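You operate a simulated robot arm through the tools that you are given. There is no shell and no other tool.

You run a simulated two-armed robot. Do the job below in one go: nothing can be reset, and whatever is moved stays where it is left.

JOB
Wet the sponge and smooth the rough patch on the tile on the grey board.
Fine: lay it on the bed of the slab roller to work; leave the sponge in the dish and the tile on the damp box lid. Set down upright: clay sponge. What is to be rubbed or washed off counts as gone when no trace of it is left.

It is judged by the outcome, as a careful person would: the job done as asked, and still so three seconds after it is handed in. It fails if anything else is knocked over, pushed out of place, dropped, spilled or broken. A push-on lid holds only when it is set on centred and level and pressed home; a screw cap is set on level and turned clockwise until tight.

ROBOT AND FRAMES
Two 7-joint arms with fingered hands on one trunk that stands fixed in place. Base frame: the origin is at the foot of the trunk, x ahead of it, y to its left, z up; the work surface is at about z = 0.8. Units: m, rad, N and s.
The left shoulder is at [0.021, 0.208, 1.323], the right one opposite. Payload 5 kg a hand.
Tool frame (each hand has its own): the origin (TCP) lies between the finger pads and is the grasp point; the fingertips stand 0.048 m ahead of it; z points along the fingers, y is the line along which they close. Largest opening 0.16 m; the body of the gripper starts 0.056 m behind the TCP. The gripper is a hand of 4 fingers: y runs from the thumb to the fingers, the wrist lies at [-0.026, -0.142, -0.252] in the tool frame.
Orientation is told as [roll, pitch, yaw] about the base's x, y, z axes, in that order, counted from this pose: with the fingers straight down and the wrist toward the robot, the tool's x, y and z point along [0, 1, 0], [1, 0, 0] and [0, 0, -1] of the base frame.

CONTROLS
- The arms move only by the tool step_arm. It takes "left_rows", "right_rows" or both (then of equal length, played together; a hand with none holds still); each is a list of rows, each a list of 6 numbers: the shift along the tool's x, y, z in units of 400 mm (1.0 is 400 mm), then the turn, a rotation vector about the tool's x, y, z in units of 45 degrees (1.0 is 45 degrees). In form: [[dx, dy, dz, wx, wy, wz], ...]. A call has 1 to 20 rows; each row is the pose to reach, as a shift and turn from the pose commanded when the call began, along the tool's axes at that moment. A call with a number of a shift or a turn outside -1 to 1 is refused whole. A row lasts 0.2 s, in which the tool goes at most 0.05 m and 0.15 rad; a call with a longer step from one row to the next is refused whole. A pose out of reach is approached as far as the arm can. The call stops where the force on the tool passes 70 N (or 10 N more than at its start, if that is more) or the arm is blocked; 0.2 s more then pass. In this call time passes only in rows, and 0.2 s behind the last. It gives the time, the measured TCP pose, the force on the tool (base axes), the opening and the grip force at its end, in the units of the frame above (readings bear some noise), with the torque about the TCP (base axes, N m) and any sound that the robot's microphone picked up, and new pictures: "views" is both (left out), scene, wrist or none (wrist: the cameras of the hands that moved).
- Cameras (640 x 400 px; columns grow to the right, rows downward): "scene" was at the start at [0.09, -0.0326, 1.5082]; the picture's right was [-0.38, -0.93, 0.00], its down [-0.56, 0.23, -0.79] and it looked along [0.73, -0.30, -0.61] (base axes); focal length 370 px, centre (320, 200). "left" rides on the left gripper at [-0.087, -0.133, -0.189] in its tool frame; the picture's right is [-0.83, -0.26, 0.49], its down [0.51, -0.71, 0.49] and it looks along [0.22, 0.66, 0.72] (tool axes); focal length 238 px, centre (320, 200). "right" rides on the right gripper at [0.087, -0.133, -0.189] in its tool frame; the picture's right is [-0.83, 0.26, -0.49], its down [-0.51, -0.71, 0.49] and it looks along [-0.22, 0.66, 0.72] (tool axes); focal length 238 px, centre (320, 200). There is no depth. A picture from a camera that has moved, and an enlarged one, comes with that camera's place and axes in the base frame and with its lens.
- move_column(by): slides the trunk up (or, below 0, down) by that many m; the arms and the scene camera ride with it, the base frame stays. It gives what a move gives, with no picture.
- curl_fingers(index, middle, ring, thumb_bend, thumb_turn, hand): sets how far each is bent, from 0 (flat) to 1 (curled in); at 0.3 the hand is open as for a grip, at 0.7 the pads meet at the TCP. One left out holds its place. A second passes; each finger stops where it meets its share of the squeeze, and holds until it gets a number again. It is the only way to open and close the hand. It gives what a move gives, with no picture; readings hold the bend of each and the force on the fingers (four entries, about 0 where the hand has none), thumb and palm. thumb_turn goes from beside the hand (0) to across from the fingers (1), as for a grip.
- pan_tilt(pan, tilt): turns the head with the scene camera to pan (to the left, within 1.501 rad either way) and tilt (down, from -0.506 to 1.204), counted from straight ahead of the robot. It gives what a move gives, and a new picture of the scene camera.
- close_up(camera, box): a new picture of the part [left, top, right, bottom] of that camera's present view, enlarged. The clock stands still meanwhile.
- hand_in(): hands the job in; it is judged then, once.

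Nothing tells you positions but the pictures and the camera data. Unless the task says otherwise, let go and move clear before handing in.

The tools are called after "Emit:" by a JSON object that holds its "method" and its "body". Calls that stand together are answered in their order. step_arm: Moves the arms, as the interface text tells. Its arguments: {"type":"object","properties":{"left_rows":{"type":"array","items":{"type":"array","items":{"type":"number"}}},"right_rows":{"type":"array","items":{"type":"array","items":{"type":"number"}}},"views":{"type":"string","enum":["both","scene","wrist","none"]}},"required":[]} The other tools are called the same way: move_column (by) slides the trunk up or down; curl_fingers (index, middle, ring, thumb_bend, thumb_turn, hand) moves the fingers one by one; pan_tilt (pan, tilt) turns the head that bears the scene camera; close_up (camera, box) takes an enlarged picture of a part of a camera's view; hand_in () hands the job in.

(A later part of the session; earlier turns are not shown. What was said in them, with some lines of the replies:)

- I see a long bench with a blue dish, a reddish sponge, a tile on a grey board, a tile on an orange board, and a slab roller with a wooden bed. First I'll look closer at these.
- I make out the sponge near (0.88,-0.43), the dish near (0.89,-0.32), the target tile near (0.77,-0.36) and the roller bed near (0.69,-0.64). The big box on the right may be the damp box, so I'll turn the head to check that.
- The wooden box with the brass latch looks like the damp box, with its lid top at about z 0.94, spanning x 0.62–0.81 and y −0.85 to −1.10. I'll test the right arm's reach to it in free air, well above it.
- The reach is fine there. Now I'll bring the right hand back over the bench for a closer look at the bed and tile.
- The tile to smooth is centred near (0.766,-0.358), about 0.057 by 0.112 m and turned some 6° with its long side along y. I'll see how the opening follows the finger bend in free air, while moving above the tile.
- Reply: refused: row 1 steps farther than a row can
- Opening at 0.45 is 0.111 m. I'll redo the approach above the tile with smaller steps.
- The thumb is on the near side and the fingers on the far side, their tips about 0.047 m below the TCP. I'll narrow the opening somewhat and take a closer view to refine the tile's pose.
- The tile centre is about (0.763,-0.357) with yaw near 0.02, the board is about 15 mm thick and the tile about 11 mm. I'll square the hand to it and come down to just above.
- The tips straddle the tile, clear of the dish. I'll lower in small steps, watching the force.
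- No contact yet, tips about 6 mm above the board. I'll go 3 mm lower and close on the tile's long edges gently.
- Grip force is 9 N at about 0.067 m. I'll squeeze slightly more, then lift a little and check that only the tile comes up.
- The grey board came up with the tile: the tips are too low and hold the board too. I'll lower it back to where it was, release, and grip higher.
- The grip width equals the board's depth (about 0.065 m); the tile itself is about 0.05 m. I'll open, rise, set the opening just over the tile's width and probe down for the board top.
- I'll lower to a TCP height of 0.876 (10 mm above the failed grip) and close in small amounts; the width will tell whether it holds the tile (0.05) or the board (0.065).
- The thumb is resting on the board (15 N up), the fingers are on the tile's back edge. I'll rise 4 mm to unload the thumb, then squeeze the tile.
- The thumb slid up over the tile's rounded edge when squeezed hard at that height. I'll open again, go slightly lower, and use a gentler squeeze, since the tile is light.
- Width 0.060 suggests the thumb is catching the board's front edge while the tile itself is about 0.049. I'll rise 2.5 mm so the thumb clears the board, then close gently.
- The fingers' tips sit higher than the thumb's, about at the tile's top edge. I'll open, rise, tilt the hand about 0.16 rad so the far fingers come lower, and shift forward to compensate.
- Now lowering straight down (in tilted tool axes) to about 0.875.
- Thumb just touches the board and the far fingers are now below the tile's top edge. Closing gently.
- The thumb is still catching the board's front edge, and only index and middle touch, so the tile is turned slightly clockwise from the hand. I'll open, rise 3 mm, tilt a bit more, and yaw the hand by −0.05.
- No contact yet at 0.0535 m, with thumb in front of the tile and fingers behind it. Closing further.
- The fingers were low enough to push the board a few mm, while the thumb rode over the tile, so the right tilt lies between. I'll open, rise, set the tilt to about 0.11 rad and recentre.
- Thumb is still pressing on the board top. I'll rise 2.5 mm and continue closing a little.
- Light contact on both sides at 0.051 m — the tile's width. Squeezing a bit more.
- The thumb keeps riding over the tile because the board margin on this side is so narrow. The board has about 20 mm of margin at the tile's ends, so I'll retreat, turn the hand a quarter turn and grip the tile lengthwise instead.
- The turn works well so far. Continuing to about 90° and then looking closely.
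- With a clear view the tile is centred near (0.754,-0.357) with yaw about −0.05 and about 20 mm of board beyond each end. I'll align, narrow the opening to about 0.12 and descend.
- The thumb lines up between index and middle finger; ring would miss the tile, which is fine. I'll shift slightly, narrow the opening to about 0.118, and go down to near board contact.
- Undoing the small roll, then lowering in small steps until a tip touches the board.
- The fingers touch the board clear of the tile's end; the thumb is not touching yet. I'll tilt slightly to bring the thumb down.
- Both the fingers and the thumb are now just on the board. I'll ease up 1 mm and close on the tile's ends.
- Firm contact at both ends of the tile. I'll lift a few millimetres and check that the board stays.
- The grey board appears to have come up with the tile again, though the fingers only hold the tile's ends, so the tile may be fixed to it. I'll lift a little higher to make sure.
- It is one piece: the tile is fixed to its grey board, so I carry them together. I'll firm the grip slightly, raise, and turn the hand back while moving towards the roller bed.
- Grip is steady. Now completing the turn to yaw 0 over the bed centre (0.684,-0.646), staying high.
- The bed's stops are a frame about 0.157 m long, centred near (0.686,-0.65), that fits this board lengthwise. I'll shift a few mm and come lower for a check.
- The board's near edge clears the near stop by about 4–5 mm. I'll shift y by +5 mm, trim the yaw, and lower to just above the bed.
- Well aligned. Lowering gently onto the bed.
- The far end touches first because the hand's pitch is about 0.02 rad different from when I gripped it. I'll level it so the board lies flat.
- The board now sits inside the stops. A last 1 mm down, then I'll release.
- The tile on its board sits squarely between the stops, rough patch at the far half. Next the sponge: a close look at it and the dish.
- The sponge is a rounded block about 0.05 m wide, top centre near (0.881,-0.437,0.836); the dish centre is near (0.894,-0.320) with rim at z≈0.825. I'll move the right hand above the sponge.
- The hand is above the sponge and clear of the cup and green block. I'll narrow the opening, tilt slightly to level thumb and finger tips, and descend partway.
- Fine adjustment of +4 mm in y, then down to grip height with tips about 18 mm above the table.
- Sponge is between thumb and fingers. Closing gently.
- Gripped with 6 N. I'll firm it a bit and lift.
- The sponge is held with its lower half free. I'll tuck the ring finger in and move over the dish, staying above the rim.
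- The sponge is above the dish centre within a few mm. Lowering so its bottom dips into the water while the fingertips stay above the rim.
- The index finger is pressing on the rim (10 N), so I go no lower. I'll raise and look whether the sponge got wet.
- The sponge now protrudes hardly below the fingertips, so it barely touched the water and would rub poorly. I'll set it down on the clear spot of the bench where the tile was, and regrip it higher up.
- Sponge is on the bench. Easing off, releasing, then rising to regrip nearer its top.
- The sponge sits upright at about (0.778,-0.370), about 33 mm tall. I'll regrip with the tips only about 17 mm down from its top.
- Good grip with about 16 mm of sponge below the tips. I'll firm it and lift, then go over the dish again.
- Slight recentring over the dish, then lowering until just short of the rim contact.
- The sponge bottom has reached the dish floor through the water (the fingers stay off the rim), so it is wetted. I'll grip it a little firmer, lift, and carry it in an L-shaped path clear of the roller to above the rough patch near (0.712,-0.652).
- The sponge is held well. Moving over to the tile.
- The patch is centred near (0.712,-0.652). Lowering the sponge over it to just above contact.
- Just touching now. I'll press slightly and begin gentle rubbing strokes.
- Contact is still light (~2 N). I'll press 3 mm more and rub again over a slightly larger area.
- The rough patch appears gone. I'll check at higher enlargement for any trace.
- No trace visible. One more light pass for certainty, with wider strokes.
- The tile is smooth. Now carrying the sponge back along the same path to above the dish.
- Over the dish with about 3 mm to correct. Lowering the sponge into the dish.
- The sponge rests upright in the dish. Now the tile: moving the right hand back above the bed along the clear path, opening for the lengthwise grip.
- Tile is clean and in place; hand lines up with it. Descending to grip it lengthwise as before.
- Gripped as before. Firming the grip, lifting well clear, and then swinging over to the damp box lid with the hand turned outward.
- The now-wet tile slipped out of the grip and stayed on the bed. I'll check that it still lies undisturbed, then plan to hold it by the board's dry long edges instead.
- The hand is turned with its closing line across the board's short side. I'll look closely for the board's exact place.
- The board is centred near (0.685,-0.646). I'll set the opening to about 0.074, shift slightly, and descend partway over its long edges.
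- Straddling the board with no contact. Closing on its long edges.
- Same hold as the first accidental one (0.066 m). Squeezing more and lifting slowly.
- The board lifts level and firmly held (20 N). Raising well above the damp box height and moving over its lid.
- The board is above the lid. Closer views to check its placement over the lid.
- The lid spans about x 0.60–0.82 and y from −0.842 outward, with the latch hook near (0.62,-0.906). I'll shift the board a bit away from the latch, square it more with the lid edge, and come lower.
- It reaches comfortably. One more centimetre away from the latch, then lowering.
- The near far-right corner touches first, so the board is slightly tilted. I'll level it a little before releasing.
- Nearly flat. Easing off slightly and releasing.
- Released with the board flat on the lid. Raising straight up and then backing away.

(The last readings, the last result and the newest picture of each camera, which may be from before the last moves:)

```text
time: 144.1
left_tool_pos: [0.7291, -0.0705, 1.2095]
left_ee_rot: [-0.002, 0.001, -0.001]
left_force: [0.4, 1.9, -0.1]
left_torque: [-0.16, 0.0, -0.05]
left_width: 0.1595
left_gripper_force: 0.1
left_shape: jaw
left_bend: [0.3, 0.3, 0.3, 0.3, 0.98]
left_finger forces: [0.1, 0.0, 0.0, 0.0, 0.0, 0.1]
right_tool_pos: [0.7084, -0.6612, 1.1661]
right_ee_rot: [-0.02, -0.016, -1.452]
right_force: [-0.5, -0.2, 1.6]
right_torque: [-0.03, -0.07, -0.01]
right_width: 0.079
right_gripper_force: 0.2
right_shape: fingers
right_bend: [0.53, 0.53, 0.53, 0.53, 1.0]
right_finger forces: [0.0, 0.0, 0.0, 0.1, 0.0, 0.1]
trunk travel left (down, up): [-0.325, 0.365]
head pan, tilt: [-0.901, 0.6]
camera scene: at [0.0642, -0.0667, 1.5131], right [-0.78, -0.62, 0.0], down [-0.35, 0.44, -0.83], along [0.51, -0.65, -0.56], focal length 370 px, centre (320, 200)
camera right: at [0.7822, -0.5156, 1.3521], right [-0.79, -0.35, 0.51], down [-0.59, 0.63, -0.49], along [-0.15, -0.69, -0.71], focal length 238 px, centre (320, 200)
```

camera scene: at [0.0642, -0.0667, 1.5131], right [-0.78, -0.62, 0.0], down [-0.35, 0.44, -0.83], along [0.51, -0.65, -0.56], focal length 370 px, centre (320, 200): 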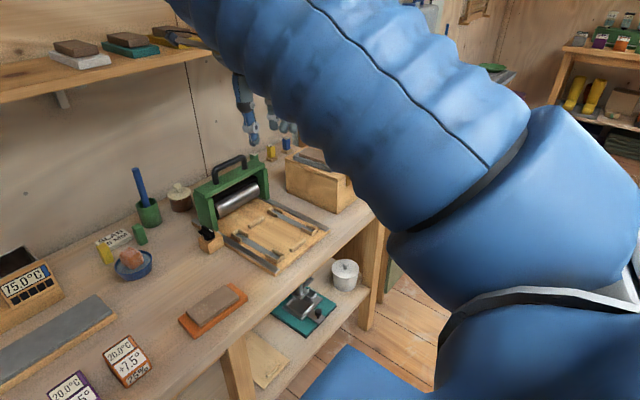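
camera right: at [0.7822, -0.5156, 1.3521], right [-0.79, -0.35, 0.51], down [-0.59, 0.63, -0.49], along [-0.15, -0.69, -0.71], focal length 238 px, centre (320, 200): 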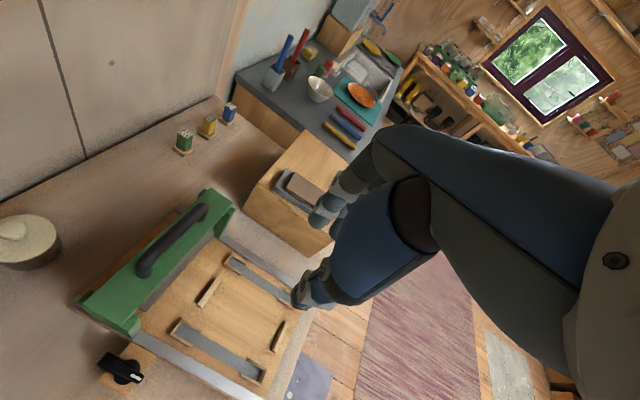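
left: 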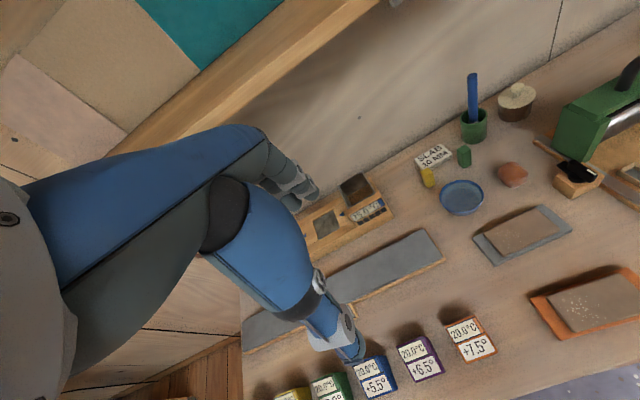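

The tile is on the lid. I'll withdraw the arm toward the robot and check everything.

Emit:
{"method": "step_arm", "body": {"right_rows": [[-0.08, 0, -0.02, 0, 0, -0.16], [-0.16, 0, -0.04, 0, 0, -0.32], [-0.24, 0, -0.06, 0, 0, -0.48], [-0.32, 0, -0.08, 0, 0, -0.64], [-0.4, 0, -0.1, 0, 0, -0.8], [-0.48, 0, -0.1, 0, 0, -0.95]], "views": "none"}}

Emit:
{"method": "step_arm", "body": {"right_rows": [[0, 0, 0, 0, 0, -0.16], [0, 0, 0, 0, 0, -0.32], [0, 0, 0, 0, 0, -0.48], [0, 0, 0, 0, 0, -0.64], [0, 0, 0, 0, 0, -0.8]], "views": "both"}}

Emit:
{"method": "close_up", "body": {"camera": "scene", "box": [260, 100, 420, 240]}}

Emit:
{"method": "close_up", "body": {"camera": "scene", "box": [60, 150, 240, 340]}}

```text
time: 145.5
left_tool_pos: [0.7282, -0.0736, 1.2115]
left_ee_rot: [0.0, -0.001, 0.0]
left_force: [-0.4, -0.5, 1.8]
left_torque: [0.16, -0.12, 0.02]
left_width: 0.1596
left_gripper_force: 0.0
left_shape: jaw
left_bend: [0.3, 0.3, 0.3, 0.3, 0.98]
left_finger forces: [0.1, 0.0, 0.1, 0.1, 0.0, 0.0]
right_tool_pos: [0.5215, -0.6855, 1.2089]
right_ee_rot: [-0.023, 0.003, -0.701]
right_force: [-1.9, 0.6, 0.2]
right_torque: [0.02, -0.15, 0.04]
right_width: 0.0788
right_gripper_force: 0.1
right_shape: fingers
right_bend: [0.53, 0.53, 0.53, 0.53, 1.0]
right_finger forces: [0.0, 0.1, 0.0, 0.0, 0.0, 0.1]
trunk travel left (down, up): [-0.325, 0.365]
head pan, tilt: [-0.901, 0.6]
```

```text
time: 146.7
left_tool_pos: [0.7316, -0.0736, 1.209]
left_ee_rot: [0.001, 0.0, 0.0]
left_force: [0.4, 0.4, -0.9]
left_torque: [-0.01, 0.02, 0.02]
left_width: 0.1596
left_gripper_force: 0.0
left_shape: jaw
left_bend: [0.3, 0.3, 0.3, 0.3, 0.98]
left_finger forces: [0.0, 0.0, 0.1, 0.0, 0.1, 0.0]
right_tool_pos: [0.5229, -0.6832, 1.2066]
right_ee_rot: [-0.018, 0.016, -0.079]
right_force: [0.6, 0.3, -0.3]
right_torque: [-0.01, 0.08, -0.01]
right_width: 0.0788
right_gripper_force: 0.1
right_shape: fingers
right_bend: [0.53, 0.53, 0.53, 0.53, 1.0]
right_finger forces: [0.0, 0.0, 0.1, 0.0, 0.0, 0.1]
trunk travel left (down, up): [-0.325, 0.365]
head pan, tilt: [-0.901, 0.6]
camera scene: at [0.0653, -0.0693, 1.5129], right [-0.78, -0.62, 0.0], down [-0.35, 0.44, -0.82], along [0.51, -0.65, -0.57], focal length 370 px, centre (320, 200)
camera right: at [0.3995, -0.5843, 1.3968], right [0.2, -0.84, 0.5], down [-0.75, -0.46, -0.47], along [0.62, -0.28, -0.73], focal length 238 px, centre (320, 200)
```

scene: 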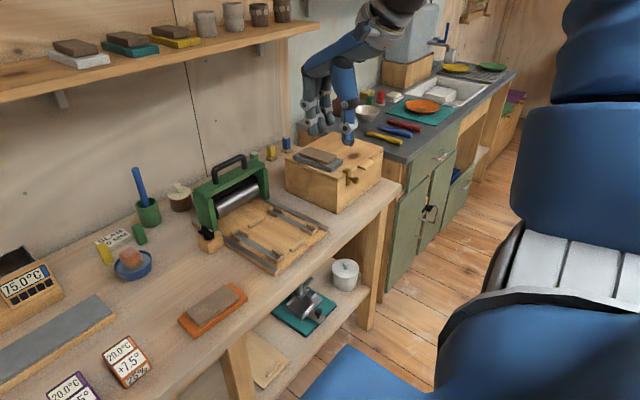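
right: 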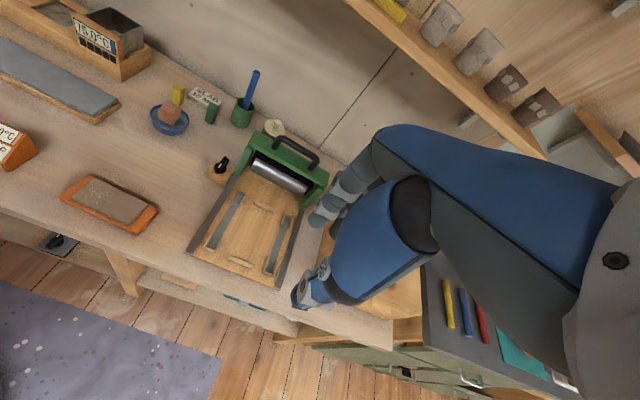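

```text
2.86 times, centred on (340, 170) of scene
camera zoom: at [0.0653, -0.0693, 1.5129], right [-0.78, -0.62, 0.0], down [-0.35, 0.44, -0.82], along [0.51, -0.65, -0.57], focal length 1056 px, centre (263, 286)
```

zoom: 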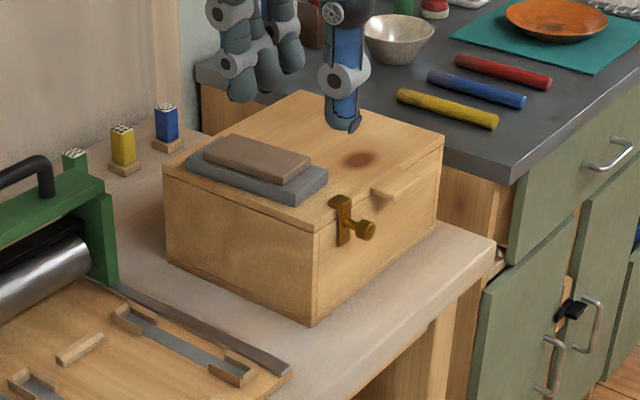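

```text
2.11 times, centred on (150, 245) of scene
camera zoom: at [0.0653, -0.0693, 1.5129], right [-0.78, -0.62, 0.0], down [-0.35, 0.44, -0.82], along [0.51, -0.65, -0.57], focal length 778 px, centre (678, 105)
```

zoom: 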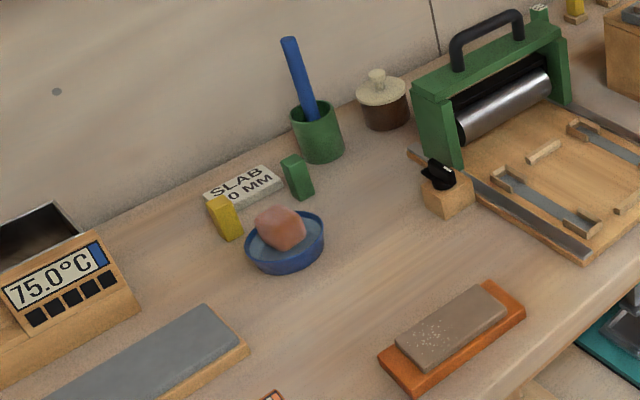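

Everything looks in place. A last close look at the tile's surface and the sponge.

Emit:
{"method": "close_up", "body": {"camera": "scene", "box": [300, 140, 350, 175]}}

Emit:
{"method": "close_up", "body": {"camera": "scene", "box": [105, 235, 160, 290]}}

```text
11.43 times, centred on (325, 158) of scene
camera zoom: at [0.0653, -0.0693, 1.5129], right [-0.78, -0.62, 0.0], down [-0.35, 0.44, -0.82], along [0.51, -0.65, -0.57], focal length 4225 px, centre (263, 686)
```

zoom: 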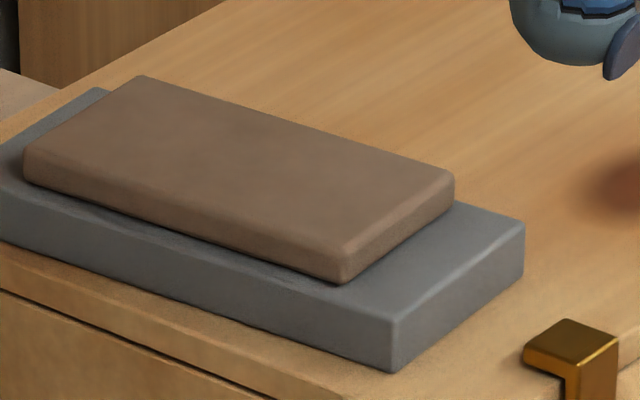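

```text
7.27 times, centred on (132, 262) of scene
camera zoom: at [0.0653, -0.0693, 1.5129], right [-0.78, -0.62, 0.0], down [-0.35, 0.44, -0.82], along [0.51, -0.65, -0.57], focal length 2688 px, centre (1684, -254)
```

zoom: 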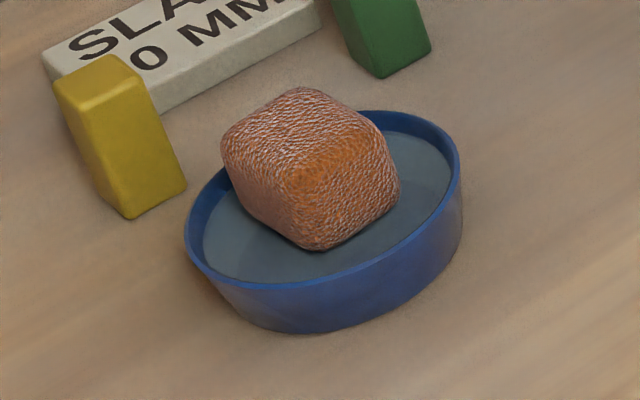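

The tile is smooth with no trace left and lies flat on the damp box lid, the sponge stands upright in the dish, and both hands are clear. Handing in.

Emit:
{"method": "hand_in", "body": {}}

```text
The job is handed in.
```

The rough patch on the tile is smoothed off. Enlarged views of the surface show no trace of it.

- **Tile:** it lies flat on the damp box lid, clear of the latch. It turned out to be fixed to its grey board, so I carried and set down the two together. I did the rubbing with it between the stops on the slab roller bed.
- **Sponge:** it is upright in the dish. I wetted it by dipping it until it touched the dish floor, then rubbed the patch in three passes.
- **Board nudges:** while I worked out how to grip the tile, the grey board shifted a few millimetres on the bench. It came up once and I set it back before moving it on purpose.
- **First lift slipped:** after rubbing, the tile slipped from my first grip and stayed in place on the bed. I then held it by the board's edges instead.
- **Dish rim:** one finger pressed briefly on the dish rim during the first dip. The dish did not move that I could see.

Nothing else looks knocked over, moved or spilled. Both hands are clear and the job is handed in.
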